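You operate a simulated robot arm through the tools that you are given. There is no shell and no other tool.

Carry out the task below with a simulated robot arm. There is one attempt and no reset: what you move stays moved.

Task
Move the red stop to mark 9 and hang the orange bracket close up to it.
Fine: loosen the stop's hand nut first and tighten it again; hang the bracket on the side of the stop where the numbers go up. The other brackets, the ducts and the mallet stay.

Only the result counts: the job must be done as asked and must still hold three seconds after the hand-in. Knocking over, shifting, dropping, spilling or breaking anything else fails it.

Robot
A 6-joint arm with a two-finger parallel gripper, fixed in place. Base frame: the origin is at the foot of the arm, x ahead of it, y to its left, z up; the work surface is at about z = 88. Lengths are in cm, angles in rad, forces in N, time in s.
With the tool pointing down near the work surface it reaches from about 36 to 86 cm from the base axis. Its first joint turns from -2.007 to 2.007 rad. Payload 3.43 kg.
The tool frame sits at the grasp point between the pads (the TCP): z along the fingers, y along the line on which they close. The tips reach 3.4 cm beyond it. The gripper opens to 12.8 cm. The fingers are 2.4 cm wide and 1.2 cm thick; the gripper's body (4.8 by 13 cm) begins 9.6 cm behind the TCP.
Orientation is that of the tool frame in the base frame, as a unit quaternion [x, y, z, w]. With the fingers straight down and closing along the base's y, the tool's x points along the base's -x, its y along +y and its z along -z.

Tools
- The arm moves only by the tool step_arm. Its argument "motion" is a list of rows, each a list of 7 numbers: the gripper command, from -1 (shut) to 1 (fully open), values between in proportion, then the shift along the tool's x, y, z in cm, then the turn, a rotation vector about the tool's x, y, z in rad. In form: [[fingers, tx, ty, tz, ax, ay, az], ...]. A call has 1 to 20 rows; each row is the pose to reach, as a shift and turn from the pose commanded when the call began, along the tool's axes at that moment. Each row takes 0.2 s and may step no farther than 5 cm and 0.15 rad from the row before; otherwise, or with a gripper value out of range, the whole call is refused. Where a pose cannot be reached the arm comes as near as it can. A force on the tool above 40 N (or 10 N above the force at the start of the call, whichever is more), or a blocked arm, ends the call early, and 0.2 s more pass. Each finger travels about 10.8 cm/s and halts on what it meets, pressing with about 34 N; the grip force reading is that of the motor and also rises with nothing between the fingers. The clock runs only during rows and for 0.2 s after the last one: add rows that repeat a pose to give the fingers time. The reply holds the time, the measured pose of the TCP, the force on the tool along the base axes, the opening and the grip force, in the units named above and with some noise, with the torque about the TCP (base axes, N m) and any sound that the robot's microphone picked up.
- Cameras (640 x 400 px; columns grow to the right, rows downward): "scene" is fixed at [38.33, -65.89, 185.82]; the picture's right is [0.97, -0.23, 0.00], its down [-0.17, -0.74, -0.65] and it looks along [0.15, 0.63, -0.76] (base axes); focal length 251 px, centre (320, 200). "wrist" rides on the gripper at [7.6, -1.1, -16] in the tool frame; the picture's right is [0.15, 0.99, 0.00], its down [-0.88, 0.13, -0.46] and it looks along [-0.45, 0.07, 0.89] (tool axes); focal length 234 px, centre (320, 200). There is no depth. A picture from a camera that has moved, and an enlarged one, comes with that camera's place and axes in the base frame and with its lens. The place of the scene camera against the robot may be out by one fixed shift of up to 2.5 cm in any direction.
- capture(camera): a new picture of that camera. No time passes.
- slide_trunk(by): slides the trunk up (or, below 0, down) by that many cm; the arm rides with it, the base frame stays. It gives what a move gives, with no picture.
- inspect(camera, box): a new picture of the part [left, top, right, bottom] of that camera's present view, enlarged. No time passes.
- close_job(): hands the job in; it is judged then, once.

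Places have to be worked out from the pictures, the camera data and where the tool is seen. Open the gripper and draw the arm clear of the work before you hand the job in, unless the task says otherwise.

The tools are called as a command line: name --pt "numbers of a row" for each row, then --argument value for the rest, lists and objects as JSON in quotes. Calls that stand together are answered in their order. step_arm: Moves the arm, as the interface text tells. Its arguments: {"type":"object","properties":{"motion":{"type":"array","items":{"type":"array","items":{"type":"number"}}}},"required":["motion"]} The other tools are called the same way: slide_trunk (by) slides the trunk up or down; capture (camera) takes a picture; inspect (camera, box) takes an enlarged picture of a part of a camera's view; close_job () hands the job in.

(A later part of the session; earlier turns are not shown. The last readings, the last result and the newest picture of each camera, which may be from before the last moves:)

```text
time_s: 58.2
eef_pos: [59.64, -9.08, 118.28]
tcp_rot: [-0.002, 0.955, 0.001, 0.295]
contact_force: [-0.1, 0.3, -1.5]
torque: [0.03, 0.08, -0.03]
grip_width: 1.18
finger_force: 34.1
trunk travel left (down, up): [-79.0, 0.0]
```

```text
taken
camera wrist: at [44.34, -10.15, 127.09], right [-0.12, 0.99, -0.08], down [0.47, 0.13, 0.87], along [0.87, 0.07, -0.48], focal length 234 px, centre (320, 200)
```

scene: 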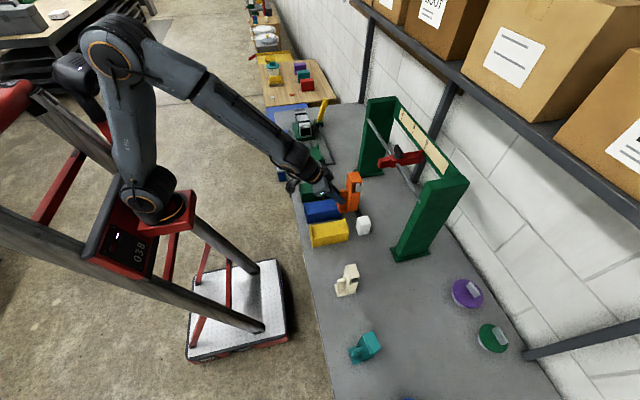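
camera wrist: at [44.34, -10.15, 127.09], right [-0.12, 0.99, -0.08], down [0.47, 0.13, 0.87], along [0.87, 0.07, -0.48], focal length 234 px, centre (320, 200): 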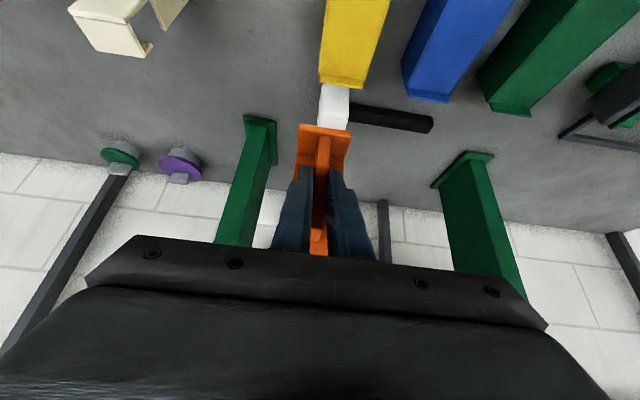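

The bracket is carried safely. I advance to x=72, just in front of the rod, and compare hook and rod in the scene view.

step_arm --pt "-1 -2.55 0 1.75 0 0 0" --pt "-1 -5.1 0 3.5 0 0 0" --pt "-1 -7.65 0 5.25 0 0 0" --pt "-1 -10.2 0 7.0 0 0 0" --pt "-1 -10.2 0 7.0 0 0 0"

inspect --camera "scene" --box '[350, 130, 450, 215]'

capture --camera "wrist"

```text
time_s: 59.5
eef_pos: [72.22, -8.75, 117.96]
tcp_rot: [-0.002, 0.955, 0.001, 0.295]
contact_force: [0.7, 0.3, -2.0]
torque: [-0.05, 0.07, -0.01]
grip_width: 1.17
finger_force: 34.1
trunk travel left (down, up): [-79.0, 0.0]
```

```text
4.71 times, centred on (400, 172) of scene
camera zoom: at [38.33, -65.89, 185.82], right [0.97, -0.23, 0.0], down [-0.17, -0.74, -0.65], along [0.15, 0.63, -0.76], focal length 1180 px, centre (-56, 329)
```

zoom: 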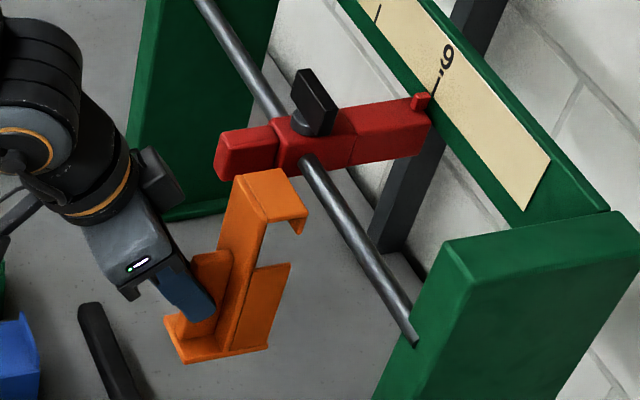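

```text
taken
camera wrist: at [56.95, -9.96, 126.88], right [-0.12, 0.99, -0.08], down [0.47, 0.13, 0.87], along [0.87, 0.07, -0.48], focal length 234 px, centre (320, 200)
```

wrist: 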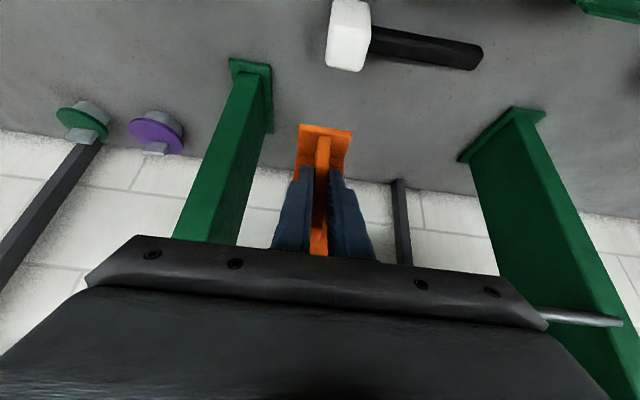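

inspect --camera "scene" --box '[380, 155, 440, 210]'

```text
7.27 times, centred on (410, 182) of scene
camera zoom: at [38.33, -65.89, 185.82], right [0.97, -0.23, 0.0], down [-0.17, -0.74, -0.65], along [0.15, 0.63, -0.76], focal length 1824 px, centre (-334, 327)
```

zoom: 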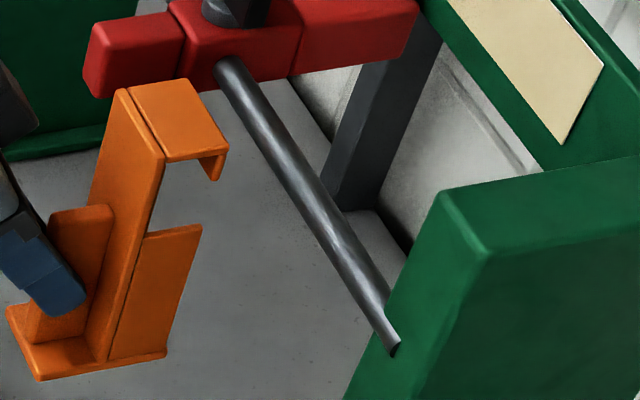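

inspect --camera "wrist" --box '[240, 80, 400, 260]'

inspect --camera "scene" --box '[380, 160, 420, 190]'

```text
2.22 times, centred on (320, 170) of wrist
camera zoom: at [56.95, -9.96, 126.88], right [-0.12, 0.99, -0.08], down [0.47, 0.13, 0.87], along [0.87, 0.07, -0.48], focal length 520 px, centre (320, 267)
```

zoom: 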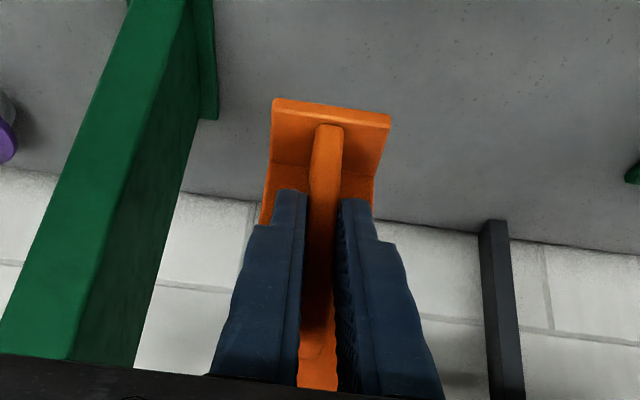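

```text
13.33 times, centred on (400, 175) of scene
camera zoom: at [38.33, -65.89, 185.82], right [0.97, -0.23, 0.0], down [-0.17, -0.74, -0.65], along [0.15, 0.63, -0.76], focal length 3345 px, centre (-747, 533)
```

zoom: 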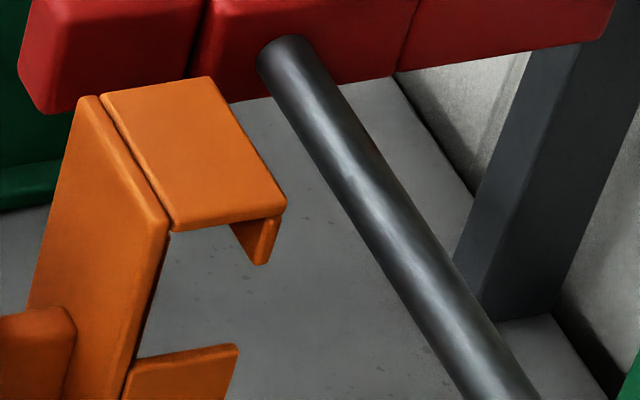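

The bracket has not slipped in the grip. The hook underside is about 0.5 cm below its top, the lip bottom 2.05 below and the lower block top 5.1 below, so the mouth gap is about 3 cm and TCP z≈118.5 centres it on the rod. I move to x≈75.4, y≈-7 and check.

step_arm --pt "-1 -1.0 0.7 0.5 0 0 0" --pt "-1 -2.0 1.4 1.0 0 0 0" --pt "-1 -2.95 2 1.54 0 0 0" --pt "-1 -2.95 2 1.54 0 0 0"

inspect --camera "scene" --box '[380, 145, 430, 185]'

inspect --camera "scene" --box '[350, 120, 450, 200]'

```text
time_s: 60.5
eef_pos: [75.46, -6.8, 118.52]
tcp_rot: [-0.002, 0.955, 0.0, 0.295]
contact_force: [-0.9, 0.3, -2.2]
torque: [-0.04, 0.06, 0.01]
grip_width: 1.18
finger_force: 33.8
trunk travel left (down, up): [-79.0, 0.0]
```

```text
10.00 times, centred on (405, 165) of scene
camera zoom: at [38.33, -65.89, 185.82], right [0.97, -0.23, 0.0], down [-0.17, -0.74, -0.65], along [0.15, 0.63, -0.76], focal length 2509 px, centre (-530, 550)
```

zoom: 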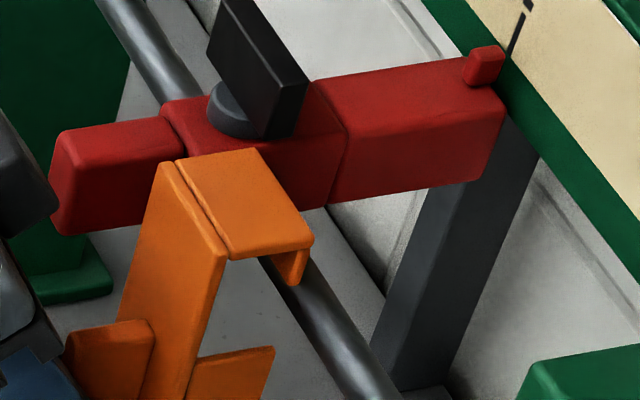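

```text
5.00 times, centred on (400, 160) of scene
camera zoom: at [38.33, -65.89, 185.82], right [0.97, -0.23, 0.0], down [-0.17, -0.74, -0.65], along [0.15, 0.63, -0.76], focal length 1254 px, centre (-80, 400)
```

zoom: 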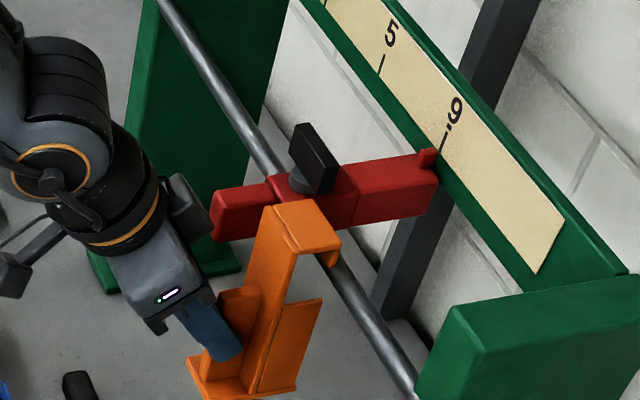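

The lip sits about 0.8 cm above the rod top and the block about 0.8 cm below the rod, as planned. I move +x by 2.85 cm so the rod enters the hook.

step_arm --pt "-1 -0.8 0 0.55 0 0 0" --pt "-1 -1.6 0 1.1 0 0 0" --pt "-1 -2.35 0 1.61 0 0 0" --pt "-1 -2.35 0 1.61 0 0 0"

inspect --camera "scene" --box '[380, 145, 430, 185]'

inspect --camera "scene" --box '[350, 120, 450, 200]'

```text
time_s: 61.5
eef_pos: [78.3, -6.76, 118.55]
tcp_rot: [-0.002, 0.955, 0.001, 0.295]
contact_force: [0.2, -0.3, -2.5]
torque: [-0.01, 0.08, 0.0]
grip_width: 1.18
finger_force: 34.1
trunk travel left (down, up): [-79.0, 0.0]
```

```text
10.00 times, centred on (405, 165) of scene
camera zoom: at [38.33, -65.89, 185.82], right [0.97, -0.23, 0.0], down [-0.17, -0.74, -0.65], along [0.15, 0.63, -0.76], focal length 2509 px, centre (-530, 550)
```

zoom: 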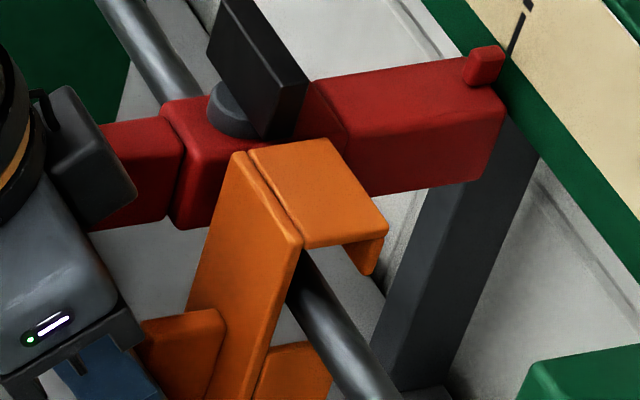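

```text
5.00 times, centred on (400, 160) of scene
camera zoom: at [38.33, -65.89, 185.82], right [0.97, -0.23, 0.0], down [-0.17, -0.74, -0.65], along [0.15, 0.63, -0.76], focal length 1254 px, centre (-80, 400)
```

zoom: 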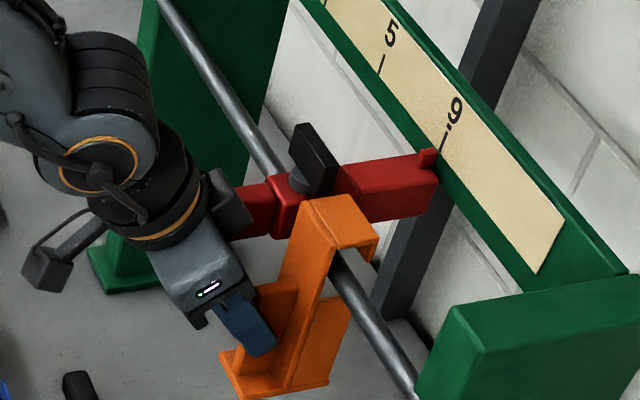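

The rod is now inside the hook between plate and lip. I lower the bracket slowly, watching for contact as the hook comes to rest on the rod.

step_arm --pt "-1 0.28 0 0.41 0 0 0" --pt "-1 0.57 0 0.82 0 0 0" --pt "-1 0.85 0 1.24 0 0 0" --pt "-1 1.02 0 1.48 0 0 0" --pt "-1 1.02 0 1.48 0 0 0"

inspect --camera "scene" --box '[380, 145, 430, 185]'

```text
time_s: 62.6
eef_pos: [78.33, -6.83, 116.74]
tcp_rot: [-0.002, 0.956, -0.001, 0.295]
contact_force: [0.2, -0.7, -2.3]
torque: [0.03, 0.11, 0.01]
grip_width: 1.19
finger_force: 34.0
trunk travel left (down, up): [-79.0, 0.0]
```

```text
10.00 times, centred on (405, 165) of scene
camera zoom: at [38.33, -65.89, 185.82], right [0.97, -0.23, 0.0], down [-0.17, -0.74, -0.65], along [0.15, 0.63, -0.76], focal length 2509 px, centre (-530, 550)
```

zoom: 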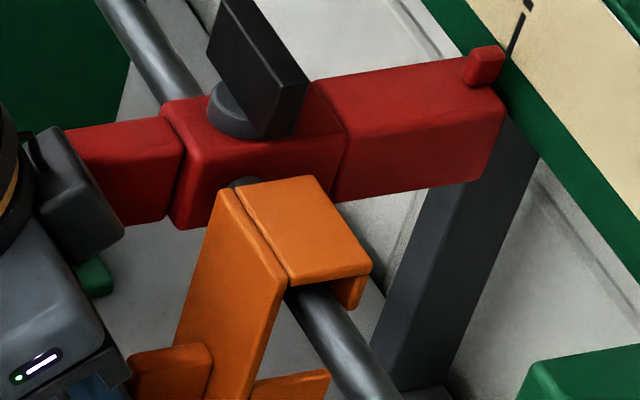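

The hook is over the rod, about 0.6 cm above resting. I slide toward the stop (+y) by 1.2 cm first and look.

step_arm --pt "-1 0 0.4 0 0 0 0" --pt "-1 0 0.8 0 0 0 0" --pt "-1 0 1.2 0 0 0 0" --pt "-1 0 1.2 0 0 0 0"

inspect --camera "scene" --box '[380, 145, 430, 185]'

capture --camera "wrist"

```text
time_s: 63.6
eef_pos: [78.32, -5.57, 116.76]
tcp_rot: [-0.002, 0.956, 0.001, 0.295]
contact_force: [0.0, -0.1, -2.1]
torque: [-0.03, 0.12, -0.01]
grip_width: 1.17
finger_force: 34.5
trunk travel left (down, up): [-79.0, 0.0]
```

```text
10.00 times, centred on (405, 165) of scene
camera zoom: at [38.33, -65.89, 185.82], right [0.97, -0.23, 0.0], down [-0.17, -0.74, -0.65], along [0.15, 0.63, -0.76], focal length 2509 px, centre (-530, 550)
```

zoom: 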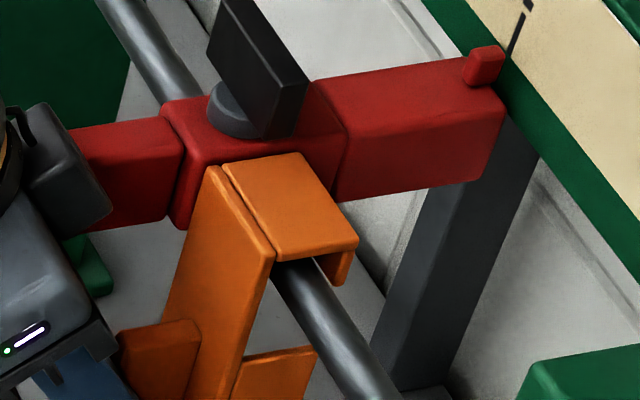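

```text
taken
camera wrist: at [63.05, -6.81, 125.58], right [-0.12, 0.99, -0.08], down [0.47, 0.13, 0.87], along [0.87, 0.07, -0.48], focal length 234 px, centre (320, 200)
```

wrist: 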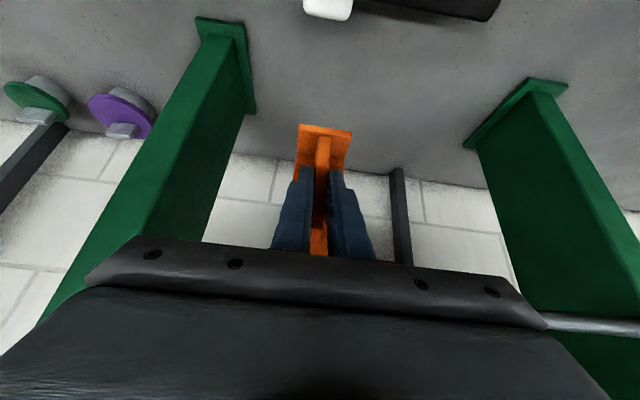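

No contact yet. I continue in small steps toward the stop, reading the side force.

step_arm --pt "-1 0 0.15 0 0 0 0" --pt "-1 0 0.3 0 0 0 0" --pt "-1 0 0.3 0 0 0 0"

inspect --camera "scene" --box '[385, 145, 415, 170]'

```text
time_s: 64.5
eef_pos: [78.3, -5.28, 116.77]
tcp_rot: [-0.002, 0.955, 0.001, 0.296]
contact_force: [-0.2, -3.0, -2.1]
torque: [0.16, 0.0, -0.15]
grip_width: 1.16
finger_force: 33.9
trunk travel left (down, up): [-79.0, 0.0]
```

```text
16.00 times, centred on (400, 158) of scene
camera zoom: at [38.33, -65.89, 185.82], right [0.97, -0.23, 0.0], down [-0.17, -0.74, -0.65], along [0.15, 0.63, -0.76], focal length 4014 px, centre (-960, 880)
```

zoom: 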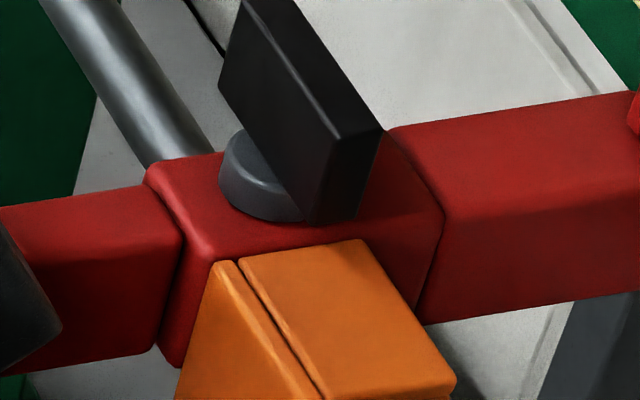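

Side force of -3 N shows the bracket just touching the stop. I ease off by under 0.1 cm and lower further until the rod takes the weight.

step_arm --pt "-1 0 -0.07 0 0 0 0" --pt "-1 0.11 -0.07 0.165 0 0 0" --pt "-1 0.226 -0.07 0.33 0 0 0" --pt "-1 0.34 -0.07 0.495 0 0 0" --pt "-1 0.34 -0.07 0.495 0 0 0"

inspect --camera "scene" --box '[380, 145, 430, 185]'

```text
time_s: 65.7
eef_pos: [78.3, -5.4, 116.23]
tcp_rot: [-0.002, 0.955, 0.0, 0.296]
contact_force: [0.0, -1.1, 3.5]
torque: [0.22, -0.2, -0.11]
grip_width: 1.15
finger_force: 34.5
trunk travel left (down, up): [-79.0, 0.0]
```

```text
10.00 times, centred on (405, 165) of scene
camera zoom: at [38.33, -65.89, 185.82], right [0.97, -0.23, 0.0], down [-0.17, -0.74, -0.65], along [0.15, 0.63, -0.76], focal length 2509 px, centre (-530, 550)
```

zoom: 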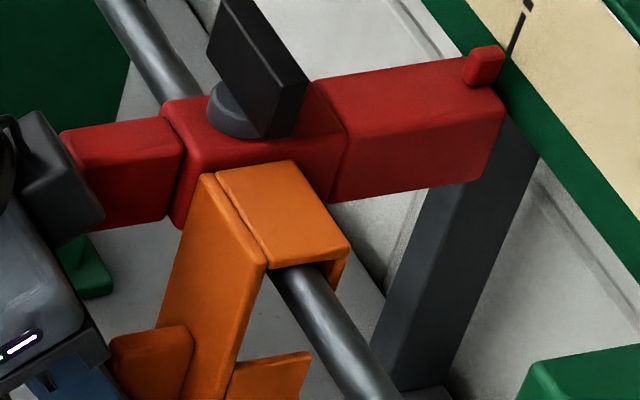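

The rod now carries the bracket (z force turned from -2 to +3.5 N). I take off the slight preload and open the fingers a little to let go.

step_arm --pt "-1 -0.05 0 -0.07 0 0 0" --pt "-0.85 -0.05 0 -0.07 0 0 0" --pt "-0.75 -0.05 0 -0.07 0 0 0" --pt "-0.65 -0.05 0 -0.07 0 0 0" --pt "-0.65 -0.05 0 -0.07 0 0 0" --pt "-0.65 -0.05 0 -0.07 0 0 0"

inspect --camera "scene" --box '[370, 145, 430, 215]'

inspect --camera "wrist" --box '[240, 80, 400, 260]'

```text
time_s: 67.0
eef_pos: [78.23, -5.45, 116.19]
tcp_rot: [-0.002, 0.956, 0.0, 0.294]
contact_force: [0.2, -0.1, 0.3]
torque: [-0.01, -0.01, 0.0]
grip_width: 2.24
finger_force: 0.1
trunk travel left (down, up): [-79.0, 0.0]
```

```text
5.71 times, centred on (400, 180) of scene
camera zoom: at [38.33, -65.89, 185.82], right [0.97, -0.23, 0.0], down [-0.17, -0.74, -0.65], along [0.15, 0.63, -0.76], focal length 1434 px, centre (-137, 314)
```

zoom: 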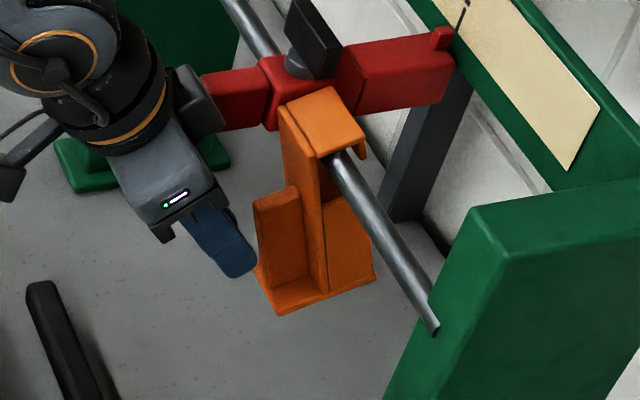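

```text
2.22 times, centred on (320, 170) of wrist
camera zoom: at [62.99, -6.6, 124.99], right [-0.12, 0.99, -0.08], down [0.47, 0.13, 0.87], along [0.87, 0.07, -0.48], focal length 520 px, centre (320, 267)
```

zoom: 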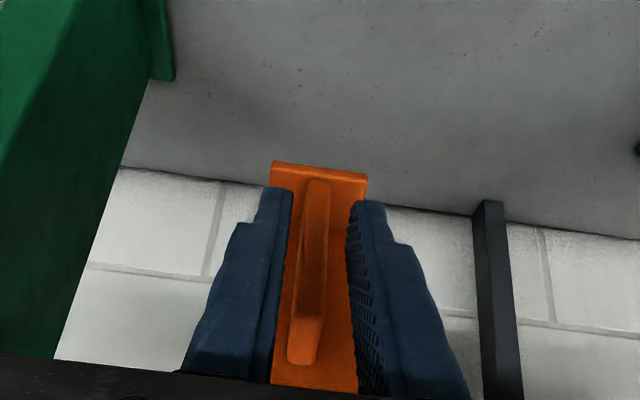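

The bracket is free and has swung its lower end slightly to +x so that it hangs in balance on the rod. I retreat straight back along the fingers.

step_arm --pt "-0.65 0 0 -1 0 0 0" --pt "-0.65 0 0 -2.5 0 0 0" --pt "-0.65 0 0 -5 0 0 0" --pt "-0.65 0 0 -8 0 0 0" --pt "-0.65 2 0 -11 0 0 0" --pt "-0.65 5 0 -13 0 0 0"

inspect --camera "scene" --box '[370, 125, 450, 215]'

capture --camera "wrist"

```text
time_s: 68.5
eef_pos: [66.8, -5.57, 124.3]
tcp_rot: [-0.003, 0.955, 0.0, 0.295]
contact_force: [-0.2, 0.0, -1.4]
torque: [0.04, 0.01, 0.01]
grip_width: 2.24
finger_force: 0.2
trunk travel left (down, up): [-79.0, 0.0]
```

```text
4.44 times, centred on (410, 170) of scene
camera zoom: at [38.33, -65.89, 185.82], right [0.97, -0.23, 0.0], down [-0.17, -0.74, -0.65], along [0.15, 0.63, -0.76], focal length 1115 px, centre (-80, 333)
```

zoom: 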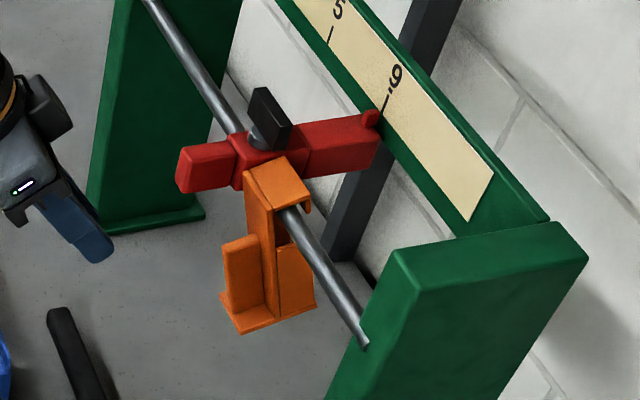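

```text
taken
camera wrist: at [51.49, -6.74, 133.12], right [-0.12, 0.99, -0.08], down [0.47, 0.13, 0.87], along [0.87, 0.07, -0.48], focal length 234 px, centre (320, 200)
```

wrist: 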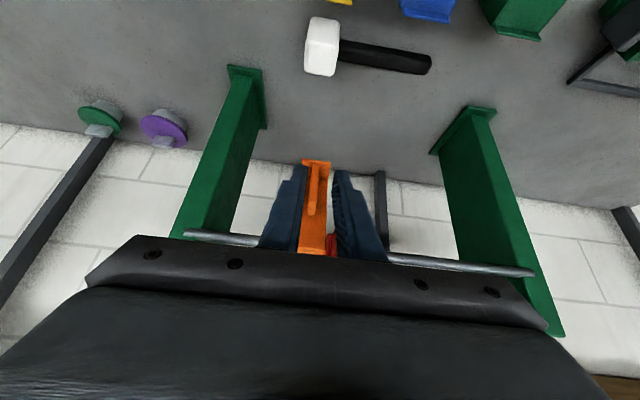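

The bracket hangs on the rod beside the stop. I draw the arm further back and up, opening the gripper, to let it settle and check the gap from the front.

step_arm --pt "-0.65 -0.9 0 -4.4 0 -0.03 0" --pt "-0.3 -1.8 0 -8.8 0 -0.06 0" --pt "0.1 -2.7 0 -13.2 0 -0.09 0" --pt "0.5 -3.6 0 -17.6 0 -0.12 0" --pt "1 -4.45 0 -22 0 -0.15 0" --pt "1 -4.45 0 -22 0 -0.15 0" --pt "1 -4.45 0 -22 0 -0.15 0"

capture --camera "wrist"

inspect --camera "scene" --box '[370, 125, 450, 215]'

```text
time_s: 70.0
eef_pos: [57.89, -5.55, 144.81]
tcp_rot: [-0.002, 0.931, 0.0, 0.365]
contact_force: [1.0, 0.7, 0.7]
torque: [0.02, -0.01, -0.01]
grip_width: 12.8
finger_force: 0.0
trunk travel left (down, up): [-79.0, 0.0]
```

```text
taken
camera wrist: at [41.54, -6.82, 151.24], right [-0.11, 0.99, -0.1], down [0.33, 0.13, 0.93], along [0.94, 0.07, -0.34], focal length 234 px, centre (320, 200)
```

wrist: 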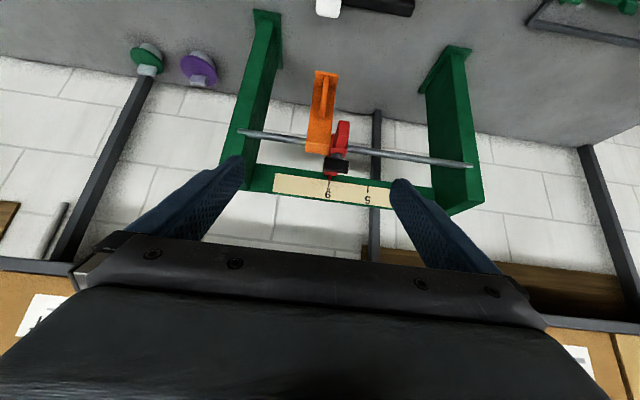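

```text
4.44 times, centred on (410, 170) of scene
camera zoom: at [38.33, -65.89, 185.82], right [0.97, -0.23, 0.0], down [-0.17, -0.74, -0.65], along [0.15, 0.63, -0.76], focal length 1115 px, centre (-80, 333)
```

zoom: 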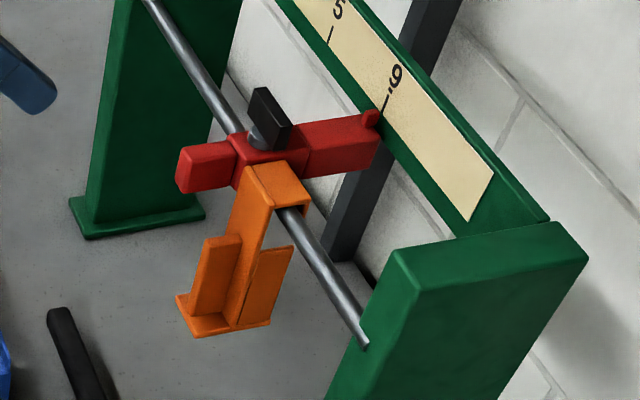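

The bracket is swinging gently on the rod like a pendulum. I hold still for a few seconds to let it settle.

step_arm --pt "1 0 0 0 0 0 0" --pt "1 0 0 0 0 0 0" --pt "1 0 0 0 0 0 0" --pt "1 0 0 0 0 0 0" --pt "1 0 0 0 0 0 0" --pt "1 0 0 0 0 0 0" --pt "1 0 0 0 0 0 0" --pt "1 0 0 0 0 0 0" --pt "1 0 0 0 0 0 0" --pt "1 0 0 0 0 0 0" --pt "1 0 0 0 0 0 0" --pt "1 0 0 0 0 0 0" --pt "1 0 0 0 0 0 0" --pt "1 0 0 0 0 0 0" --pt "1 0 0 0 0 0 0" --pt "1 0 0 0 0 0 0" --pt "1 0 0 0 0 0 0" --pt "1 0 0 0 0 0 0" --pt "1 0 0 0 0 0 0" --pt "1 0 0 0 0 0 0"

inspect --camera "scene" --box '[370, 125, 450, 215]'

inspect --camera "wrist" --box '[280, 60, 380, 210]'

```text
time_s: 74.2
eef_pos: [58.05, -5.58, 144.84]
tcp_rot: [0.0, 0.93, -0.001, 0.366]
contact_force: [0.5, -0.2, 0.4]
torque: [-0.01, 0.02, 0.0]
grip_width: 12.8
finger_force: 0.1
trunk travel left (down, up): [-79.0, 0.0]
```

```text
4.44 times, centred on (410, 170) of scene
camera zoom: at [38.33, -65.89, 185.82], right [0.97, -0.23, 0.0], down [-0.17, -0.74, -0.65], along [0.15, 0.63, -0.76], focal length 1115 px, centre (-80, 333)
```

zoom: 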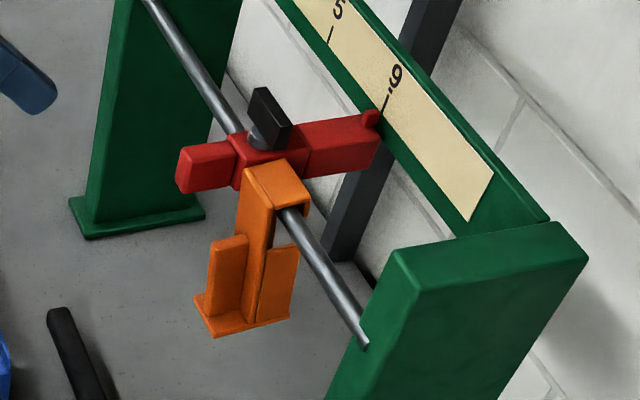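

```text
2.67 times, centred on (330, 135) of wrist
camera zoom: at [41.55, -6.82, 151.23], right [-0.11, 0.99, -0.1], down [0.33, 0.13, 0.93], along [0.94, 0.07, -0.34], focal length 624 px, centre (293, 373)
```

zoom: 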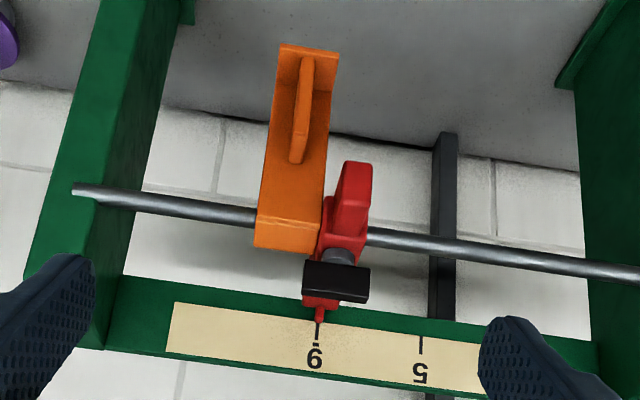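

The swing has mostly died down, and the bracket hangs right beside the stop. I zoom in to check the gap and wait a bit more to confirm it is still.

inspect --camera "wrist" --box '[310, 120, 350, 190]'

inspect --camera "scene" --box '[400, 140, 440, 175]'

step_arm --pt "1 0 0 0 0 0 0" --pt "1 0 0 0 0 0 0" --pt "1 0 0 0 0 0 0" --pt "1 0 0 0 0 0 0" --pt "1 0 0 0 0 0 0" --pt "1 0 0 0 0 0 0" --pt "1 0 0 0 0 0 0" --pt "1 0 0 0 0 0 0" --pt "1 0 0 0 0 0 0" --pt "1 0 0 0 0 0 0" --pt "1 0 0 0 0 0 0" --pt "1 0 0 0 0 0 0" --pt "1 0 0 0 0 0 0" --pt "1 0 0 0 0 0 0" --pt "1 0 0 0 0 0 0" --pt "1 0 0 0 0 0 0" --pt "1 0 0 0 0 0 0" --pt "1 0 0 0 0 0 0" --pt "1 0 0 0 0 0 0" --pt "1 0 0 0 0 0 0"

inspect --camera "scene" --box '[370, 125, 450, 215]'

inspect --camera "wrist" --box '[280, 60, 380, 210]'

```text
5.71 times, centred on (330, 155) of wrist
camera zoom: at [41.55, -6.82, 151.23], right [-0.11, 0.99, -0.1], down [0.33, 0.13, 0.93], along [0.94, 0.07, -0.34], focal length 1338 px, centre (263, 457)
```

zoom: 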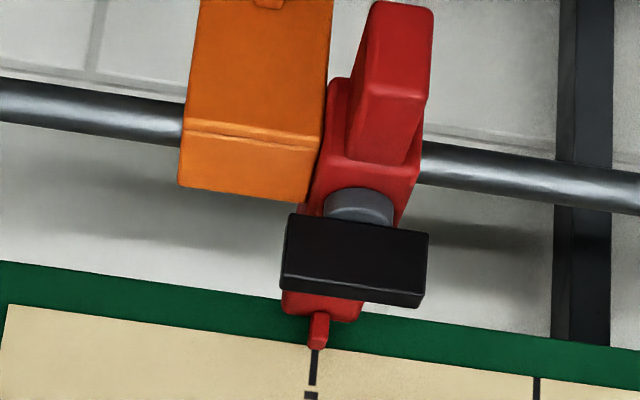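

```text
11.43 times, centred on (420, 158) of scene
camera zoom: at [38.33, -65.89, 185.82], right [0.97, -0.23, 0.0], down [-0.17, -0.74, -0.65], along [0.15, 0.63, -0.76], focal length 2867 px, centre (-823, 686)
```

zoom: 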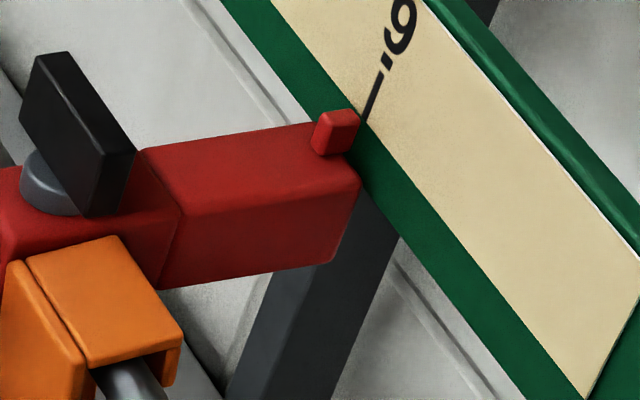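

```text
time_s: 78.5
eef_pos: [57.83, -5.61, 144.7]
tcp_rot: [-0.001, 0.931, 0.0, 0.365]
contact_force: [-0.4, -0.6, 0.2]
torque: [0.02, 0.01, -0.02]
grip_width: 12.8
finger_force: 0.0
trunk travel left (down, up): [-79.0, 0.0]
```

```text
4.44 times, centred on (410, 170) of scene
camera zoom: at [38.33, -65.89, 185.82], right [0.97, -0.23, 0.0], down [-0.17, -0.74, -0.65], along [0.15, 0.63, -0.76], focal length 1115 px, centre (-80, 333)
```

zoom: 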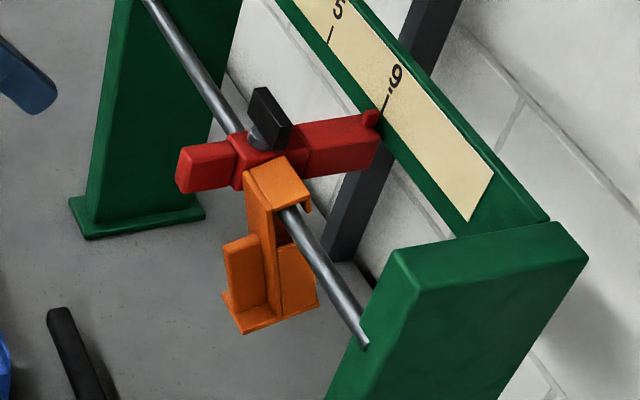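

```text
2.67 times, centred on (330, 135) of wrist
camera zoom: at [41.55, -6.82, 151.23], right [-0.11, 0.99, -0.1], down [0.33, 0.13, 0.93], along [0.94, 0.07, -0.34], focal length 624 px, centre (293, 373)
```

zoom: 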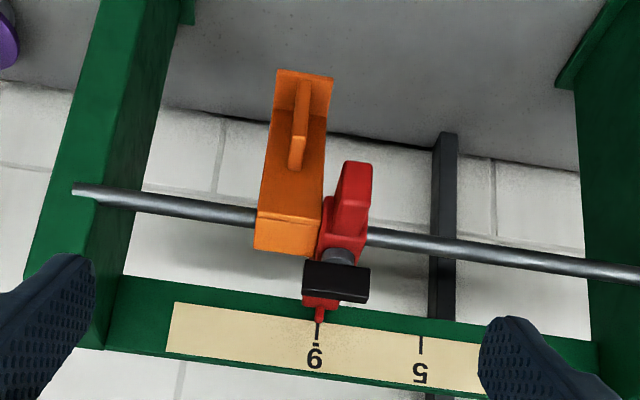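

It is still swinging a little, and the pointer and gap are unchanged. I wait longer for it to settle.

step_arm --pt "1 0 0 0 0 0 0" --pt "1 0 0 0 0 0 0" --pt "1 0 0 0 0 0 0" --pt "1 0 0 0 0 0 0" --pt "1 0 0 0 0 0 0" --pt "1 0 0 0 0 0 0" --pt "1 0 0 0 0 0 0" --pt "1 0 0 0 0 0 0" --pt "1 0 0 0 0 0 0" --pt "1 0 0 0 0 0 0" --pt "1 0 0 0 0 0 0" --pt "1 0 0 0 0 0 0" --pt "1 0 0 0 0 0 0" --pt "1 0 0 0 0 0 0" --pt "1 0 0 0 0 0 0" --pt "1 0 0 0 0 0 0" --pt "1 0 0 0 0 0 0" --pt "1 0 0 0 0 0 0" --pt "1 0 0 0 0 0 0" --pt "1 0 0 0 0 0 0"

inspect --camera "scene" --box '[370, 125, 450, 215]'

step_arm --pt "1 0 0 0 0 0 0"

inspect --camera "scene" --box '[370, 125, 450, 215]'

step_arm --pt "1 0 0 0 0 0 0"

inspect --camera "scene" --box '[370, 125, 450, 215]'

```text
time_s: 82.7
eef_pos: [57.98, -5.62, 144.87]
tcp_rot: [-0.001, 0.931, 0.0, 0.366]
contact_force: [-0.6, 0.2, 1.0]
torque: [0.01, -0.02, 0.0]
grip_width: 12.8
finger_force: 0.0
trunk travel left (down, up): [-79.0, 0.0]
```

```text
4.44 times, centred on (410, 170) of scene
camera zoom: at [38.33, -65.89, 185.82], right [0.97, -0.23, 0.0], down [-0.17, -0.74, -0.65], along [0.15, 0.63, -0.76], focal length 1115 px, centre (-80, 333)
```

zoom: 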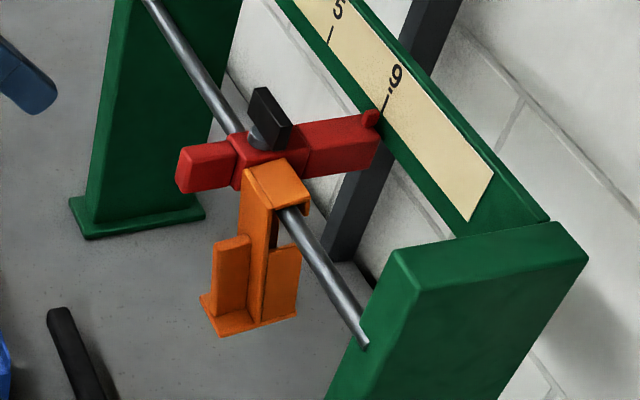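

```text
time_s: 83.0
eef_pos: [57.98, -5.58, 144.79]
tcp_rot: [-0.001, 0.931, -0.001, 0.366]
contact_force: [-0.3, 0.0, -0.1]
torque: [0.02, 0.0, 0.02]
grip_width: 12.82
finger_force: 0.1
trunk travel left (down, up): [-79.0, 0.0]
```

```text
4.44 times, centred on (410, 170) of scene
camera zoom: at [38.33, -65.89, 185.82], right [0.97, -0.23, 0.0], down [-0.17, -0.74, -0.65], along [0.15, 0.63, -0.76], focal length 1115 px, centre (-80, 333)
```

zoom: 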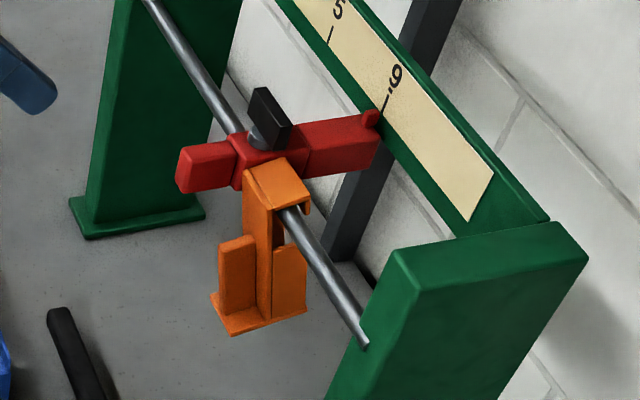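

```text
time_s: 83.5
eef_pos: [57.91, -5.64, 144.85]
tcp_rot: [-0.001, 0.93, 0.0, 0.366]
contact_force: [0.3, -0.3, -0.2]
torque: [0.01, -0.01, 0.01]
grip_width: 12.8
finger_force: 0.1
trunk travel left (down, up): [-79.0, 0.0]
```

```text
4.44 times, centred on (410, 170) of scene
camera zoom: at [38.33, -65.89, 185.82], right [0.97, -0.23, 0.0], down [-0.17, -0.74, -0.65], along [0.15, 0.63, -0.76], focal length 1115 px, centre (-80, 333)
```

zoom: 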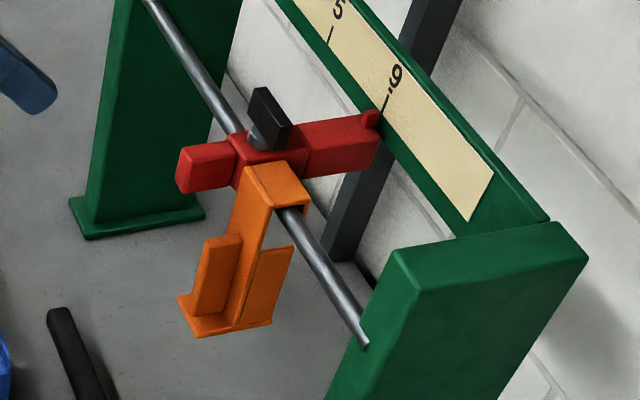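

The swing hardly damps on its own, so I will calm it: with the fingers straddling the fin (not touching its sides), the tips act as a soft stop against the plate and are then withdrawn slowly. I first return to a pre-pose behind the fin.

step_arm --pt "0.6 0.6 0.02 4.4 0 0 0" --pt "0.2 1.2 0.05 8.8 0 0 0" --pt "-0.2 1.9 0.08 13.2 0 0 0" --pt "-0.6 2.5 0.1 17.6 0 0 0" --pt "-0.6 3.1 0.13 22 0 0 0" --pt "-0.6 3.74 0.15 26.3 0 0 0" --pt "-0.6 3.74 0.15 26.3 0 0 0"

inspect --camera "wrist" --box '[240, 80, 400, 260]'

inspect --camera "scene" --box '[360, 125, 440, 215]'

```text
time_s: 85.0
eef_pos: [73.22, -5.22, 123.01]
tcp_rot: [-0.002, 0.931, 0.001, 0.366]
contact_force: [0.5, -0.4, 0.3]
torque: [0.0, -0.01, 0.0]
grip_width: 2.57
finger_force: 0.1
trunk travel left (down, up): [-79.0, 0.0]
```

```text
2.22 times, centred on (320, 170) of wrist
camera zoom: at [56.87, -6.42, 129.39], right [-0.11, 0.99, -0.1], down [0.33, 0.13, 0.93], along [0.94, 0.07, -0.34], focal length 520 px, centre (320, 267)
```

zoom: 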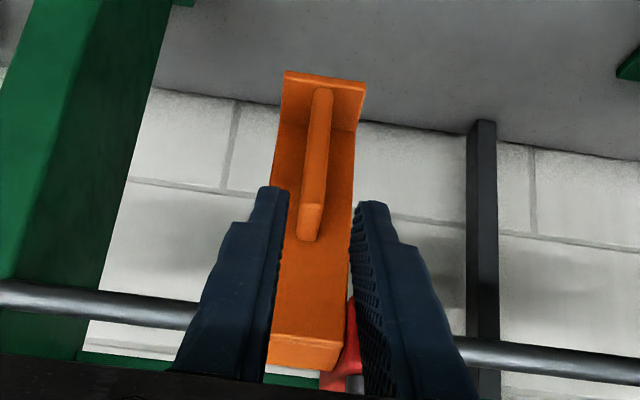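

```text
4.44 times, centred on (400, 170) of scene
camera zoom: at [38.33, -65.89, 185.82], right [0.97, -0.23, 0.0], down [-0.17, -0.74, -0.65], along [0.15, 0.63, -0.76], focal length 1115 px, centre (-36, 333)
```

zoom: 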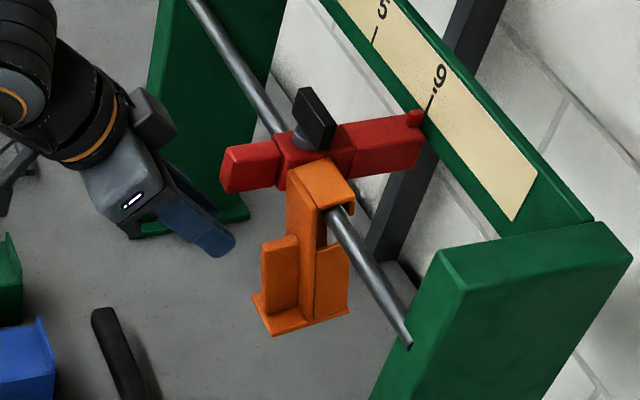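

The fin is centred between the fingers' line. I advance along the fingers, slowly at the end, to about (79.9, -5.35, 115.7), and hold there while the swing is absorbed.

step_arm --pt "-0.6 0 -0.05 2.5 0 0 0" --pt "-0.6 0 -0.1 5 0 0 0" --pt "-0.6 0 -0.1 6.5 0 0 0" --pt "-0.6 0 -0.1 7.5 0 0 0" --pt "-0.6 0 -0.1 8.3 0 0 0" --pt "-0.6 0 -0.1 9.0 0 0 0" --pt "-0.6 0 -0.1 9.5 0 0 0" --pt "-0.6 0 -0.1 9.9 0 0 0" --pt "-0.6 0 -0.1 9.9 0 0 0" --pt "-0.6 0 -0.1 9.9 0 0 0" --pt "-0.6 0 -0.1 9.9 0 0 0" --pt "-0.6 0 -0.1 9.9 0 0 0" --pt "-0.6 0 -0.1 9.9 0 0 0" --pt "-0.6 0 -0.1 9.9 0 0 0"

inspect --camera "wrist" --box '[240, 80, 400, 260]'

inspect --camera "scene" --box '[360, 125, 440, 215]'

```text
time_s: 88.0
eef_pos: [79.9, -5.34, 115.77]
tcp_rot: [-0.001, 0.931, 0.0, 0.366]
contact_force: [-0.7, -0.2, 0.1]
torque: [0.0, 0.04, 0.04]
grip_width: 2.56
finger_force: 0.0
trunk travel left (down, up): [-79.0, 0.0]
```

```text
2.22 times, centred on (320, 170) of wrist
camera zoom: at [63.54, -6.61, 122.21], right [-0.11, 0.99, -0.1], down [0.33, 0.13, 0.93], along [0.94, 0.07, -0.34], focal length 520 px, centre (320, 267)
```

zoom: 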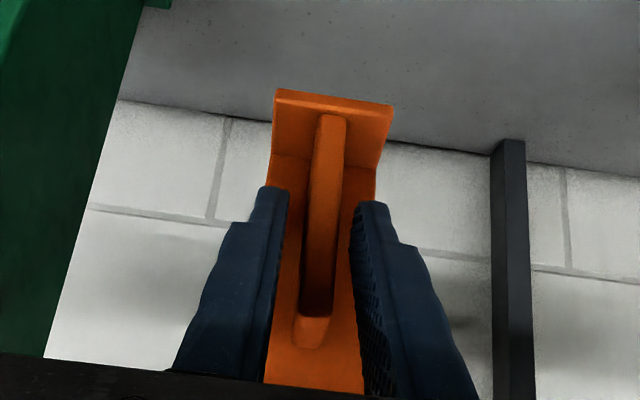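

```text
4.44 times, centred on (400, 170) of scene
camera zoom: at [38.33, -65.89, 185.82], right [0.97, -0.23, 0.0], down [-0.17, -0.74, -0.65], along [0.15, 0.63, -0.76], focal length 1115 px, centre (-36, 333)
```

zoom: 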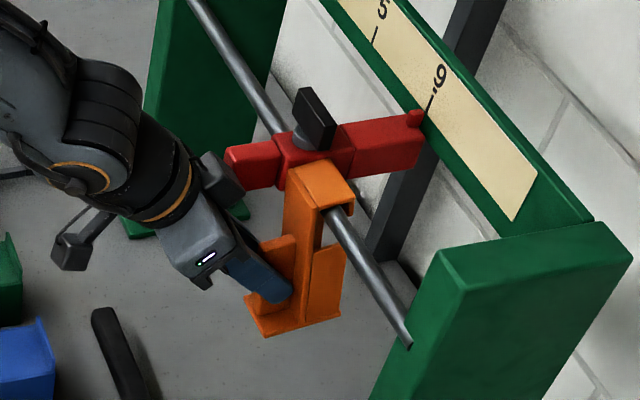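

The bracket's lower corner now reads mid-swing. I check a moment later whether it is at rest against the tips.

step_arm --pt "-0.6 0 0 0 0 0 0"

inspect --camera "scene" --box '[380, 165, 420, 205]'

step_arm --pt "-0.6 0 0 0 0 0 0"

inspect --camera "scene" --box '[380, 165, 420, 205]'

step_arm --pt "-0.6 0 0 0 0 0 0" --pt "-0.6 0 0 0 0 0 0"

inspect --camera "scene" --box '[380, 165, 420, 205]'

```text
time_s: 88.5
eef_pos: [80.07, -5.42, 115.69]
tcp_rot: [-0.002, 0.931, 0.0, 0.366]
contact_force: [-0.2, 0.0, 0.2]
torque: [0.0, -0.02, -0.01]
grip_width: 2.54
finger_force: 0.1
trunk travel left (down, up): [-79.0, 0.0]
```

```text
10.00 times, centred on (400, 185) of scene
camera zoom: at [38.33, -65.89, 185.82], right [0.97, -0.23, 0.0], down [-0.17, -0.74, -0.65], along [0.15, 0.63, -0.76], focal length 2509 px, centre (-480, 350)
```

zoom: 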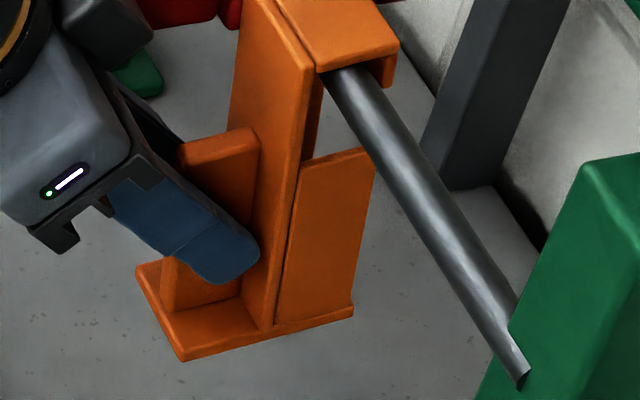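

```text
time_s: 88.8
eef_pos: [80.0, -5.39, 115.8]
tcp_rot: [-0.001, 0.931, 0.0, 0.366]
contact_force: [0.1, -0.3, 0.3]
torque: [0.04, 0.0, -0.02]
grip_width: 2.56
finger_force: 0.1
trunk travel left (down, up): [-79.0, 0.0]
```

```text
10.00 times, centred on (400, 185) of scene
camera zoom: at [38.33, -65.89, 185.82], right [0.97, -0.23, 0.0], down [-0.17, -0.74, -0.65], along [0.15, 0.63, -0.76], focal length 2509 px, centre (-480, 350)
```

zoom: 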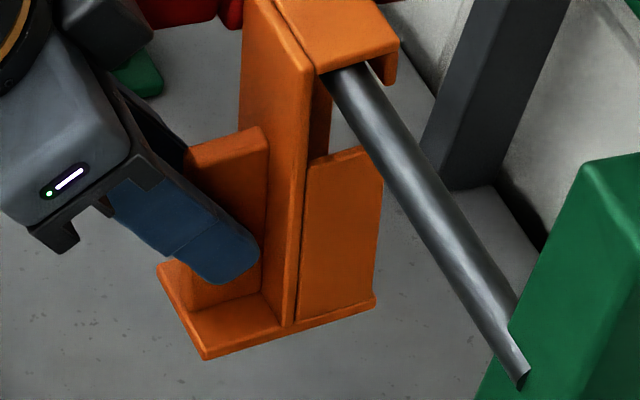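

```text
time_s: 89.5
eef_pos: [79.98, -5.45, 115.82]
tcp_rot: [-0.001, 0.931, 0.0, 0.365]
contact_force: [0.6, 0.0, 0.5]
torque: [-0.01, -0.01, -0.02]
grip_width: 2.57
finger_force: 0.1
trunk travel left (down, up): [-79.0, 0.0]
```

```text
10.00 times, centred on (400, 185) of scene
camera zoom: at [38.33, -65.89, 185.82], right [0.97, -0.23, 0.0], down [-0.17, -0.74, -0.65], along [0.15, 0.63, -0.76], focal length 2509 px, centre (-480, 350)
```

zoom: 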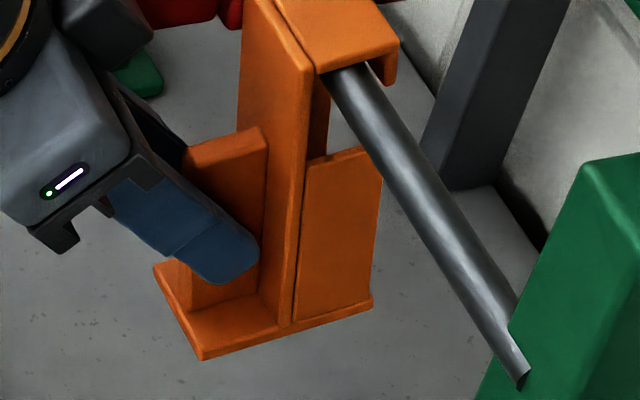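

It is still bouncing slightly, with a smaller amplitude. I press the tips about 0.6 cm further in +x so the plate rests on them, and wait.

step_arm --pt "-0.6 -0.15 0 0.14 0 0 0" --pt "-0.6 -0.3 0 0.27 0 0 0" --pt "-0.6 -0.44 0 0.41 0 0 0" --pt "-0.6 -0.44 0 0.41 0 0 0" --pt "-0.6 -0.44 0 0.41 0 0 0" --pt "-0.6 -0.44 0 0.41 0 0 0" --pt "-0.6 -0.44 0 0.41 0 0 0" --pt "-0.6 -0.44 0 0.41 0 0 0" --pt "-0.6 -0.44 0 0.41 0 0 0" --pt "-0.6 -0.44 0 0.41 0 0 0" --pt "-0.6 -0.44 0 0.41 0 0 0" --pt "-0.6 -0.44 0 0.41 0 0 0" --pt "-0.6 -0.44 0 0.41 0 0 0" --pt "-0.6 -0.44 0 0.41 0 0 0" --pt "-0.6 -0.44 0 0.41 0 0 0"

inspect --camera "scene" --box '[380, 165, 420, 205]'

step_arm --pt "-0.6 0 0 0 0 0 0"

inspect --camera "scene" --box '[380, 165, 420, 205]'

step_arm --pt "-0.6 0 0 0 0 0 0" --pt "-0.6 0 0 0 0 0 0"

inspect --camera "scene" --box '[380, 165, 420, 205]'

```text
time_s: 92.7
eef_pos: [80.5, -5.34, 115.67]
tcp_rot: [-0.002, 0.931, 0.0, 0.365]
contact_force: [-0.1, -0.3, -0.4]
torque: [-0.01, 0.01, 0.01]
grip_width: 2.54
finger_force: 0.1
trunk travel left (down, up): [-79.0, 0.0]
```

```text
10.00 times, centred on (400, 185) of scene
camera zoom: at [38.33, -65.89, 185.82], right [0.97, -0.23, 0.0], down [-0.17, -0.74, -0.65], along [0.15, 0.63, -0.76], focal length 2509 px, centre (-480, 350)
```

zoom: 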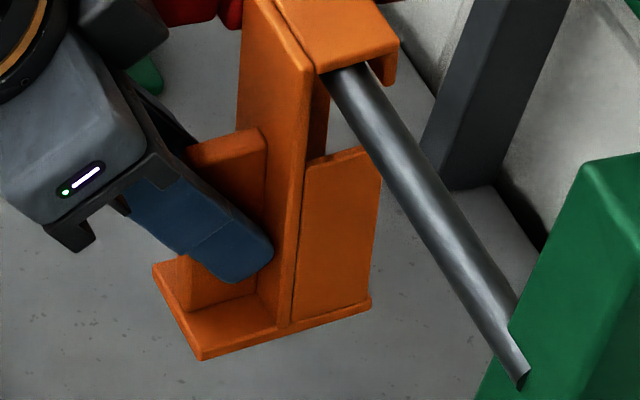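

```text
time_s: 93.0
eef_pos: [80.58, -5.36, 115.73]
tcp_rot: [-0.001, 0.931, -0.001, 0.366]
contact_force: [0.0, 0.2, 0.2]
torque: [0.0, -0.01, -0.02]
grip_width: 2.56
finger_force: 0.0
trunk travel left (down, up): [-79.0, 0.0]
```

```text
10.00 times, centred on (400, 185) of scene
camera zoom: at [38.33, -65.89, 185.82], right [0.97, -0.23, 0.0], down [-0.17, -0.74, -0.65], along [0.15, 0.63, -0.76], focal length 2509 px, centre (-480, 350)
```

zoom: 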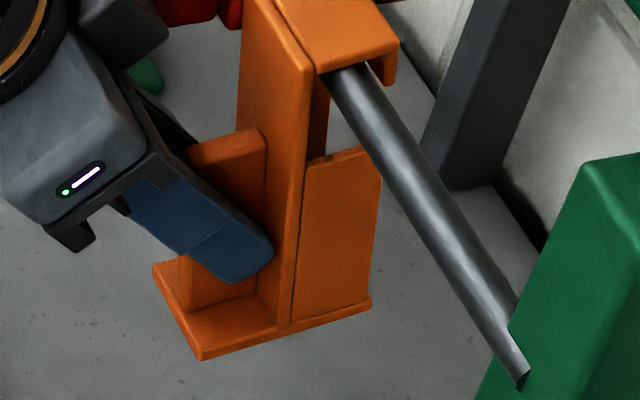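

```text
time_s: 93.7
eef_pos: [80.54, -5.32, 115.73]
tcp_rot: [-0.002, 0.931, 0.0, 0.365]
contact_force: [0.7, -0.4, 0.8]
torque: [0.01, 0.01, -0.03]
grip_width: 2.55
finger_force: 0.0
trunk travel left (down, up): [-79.0, 0.0]
```

```text
10.00 times, centred on (400, 185) of scene
camera zoom: at [38.33, -65.89, 185.82], right [0.97, -0.23, 0.0], down [-0.17, -0.74, -0.65], along [0.15, 0.63, -0.76], focal length 2509 px, centre (-480, 350)
```

zoom: 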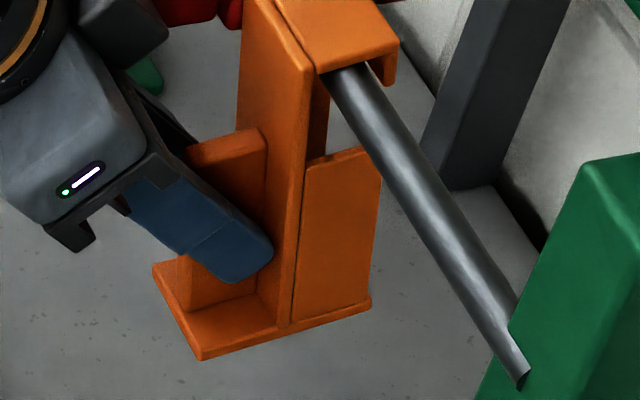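

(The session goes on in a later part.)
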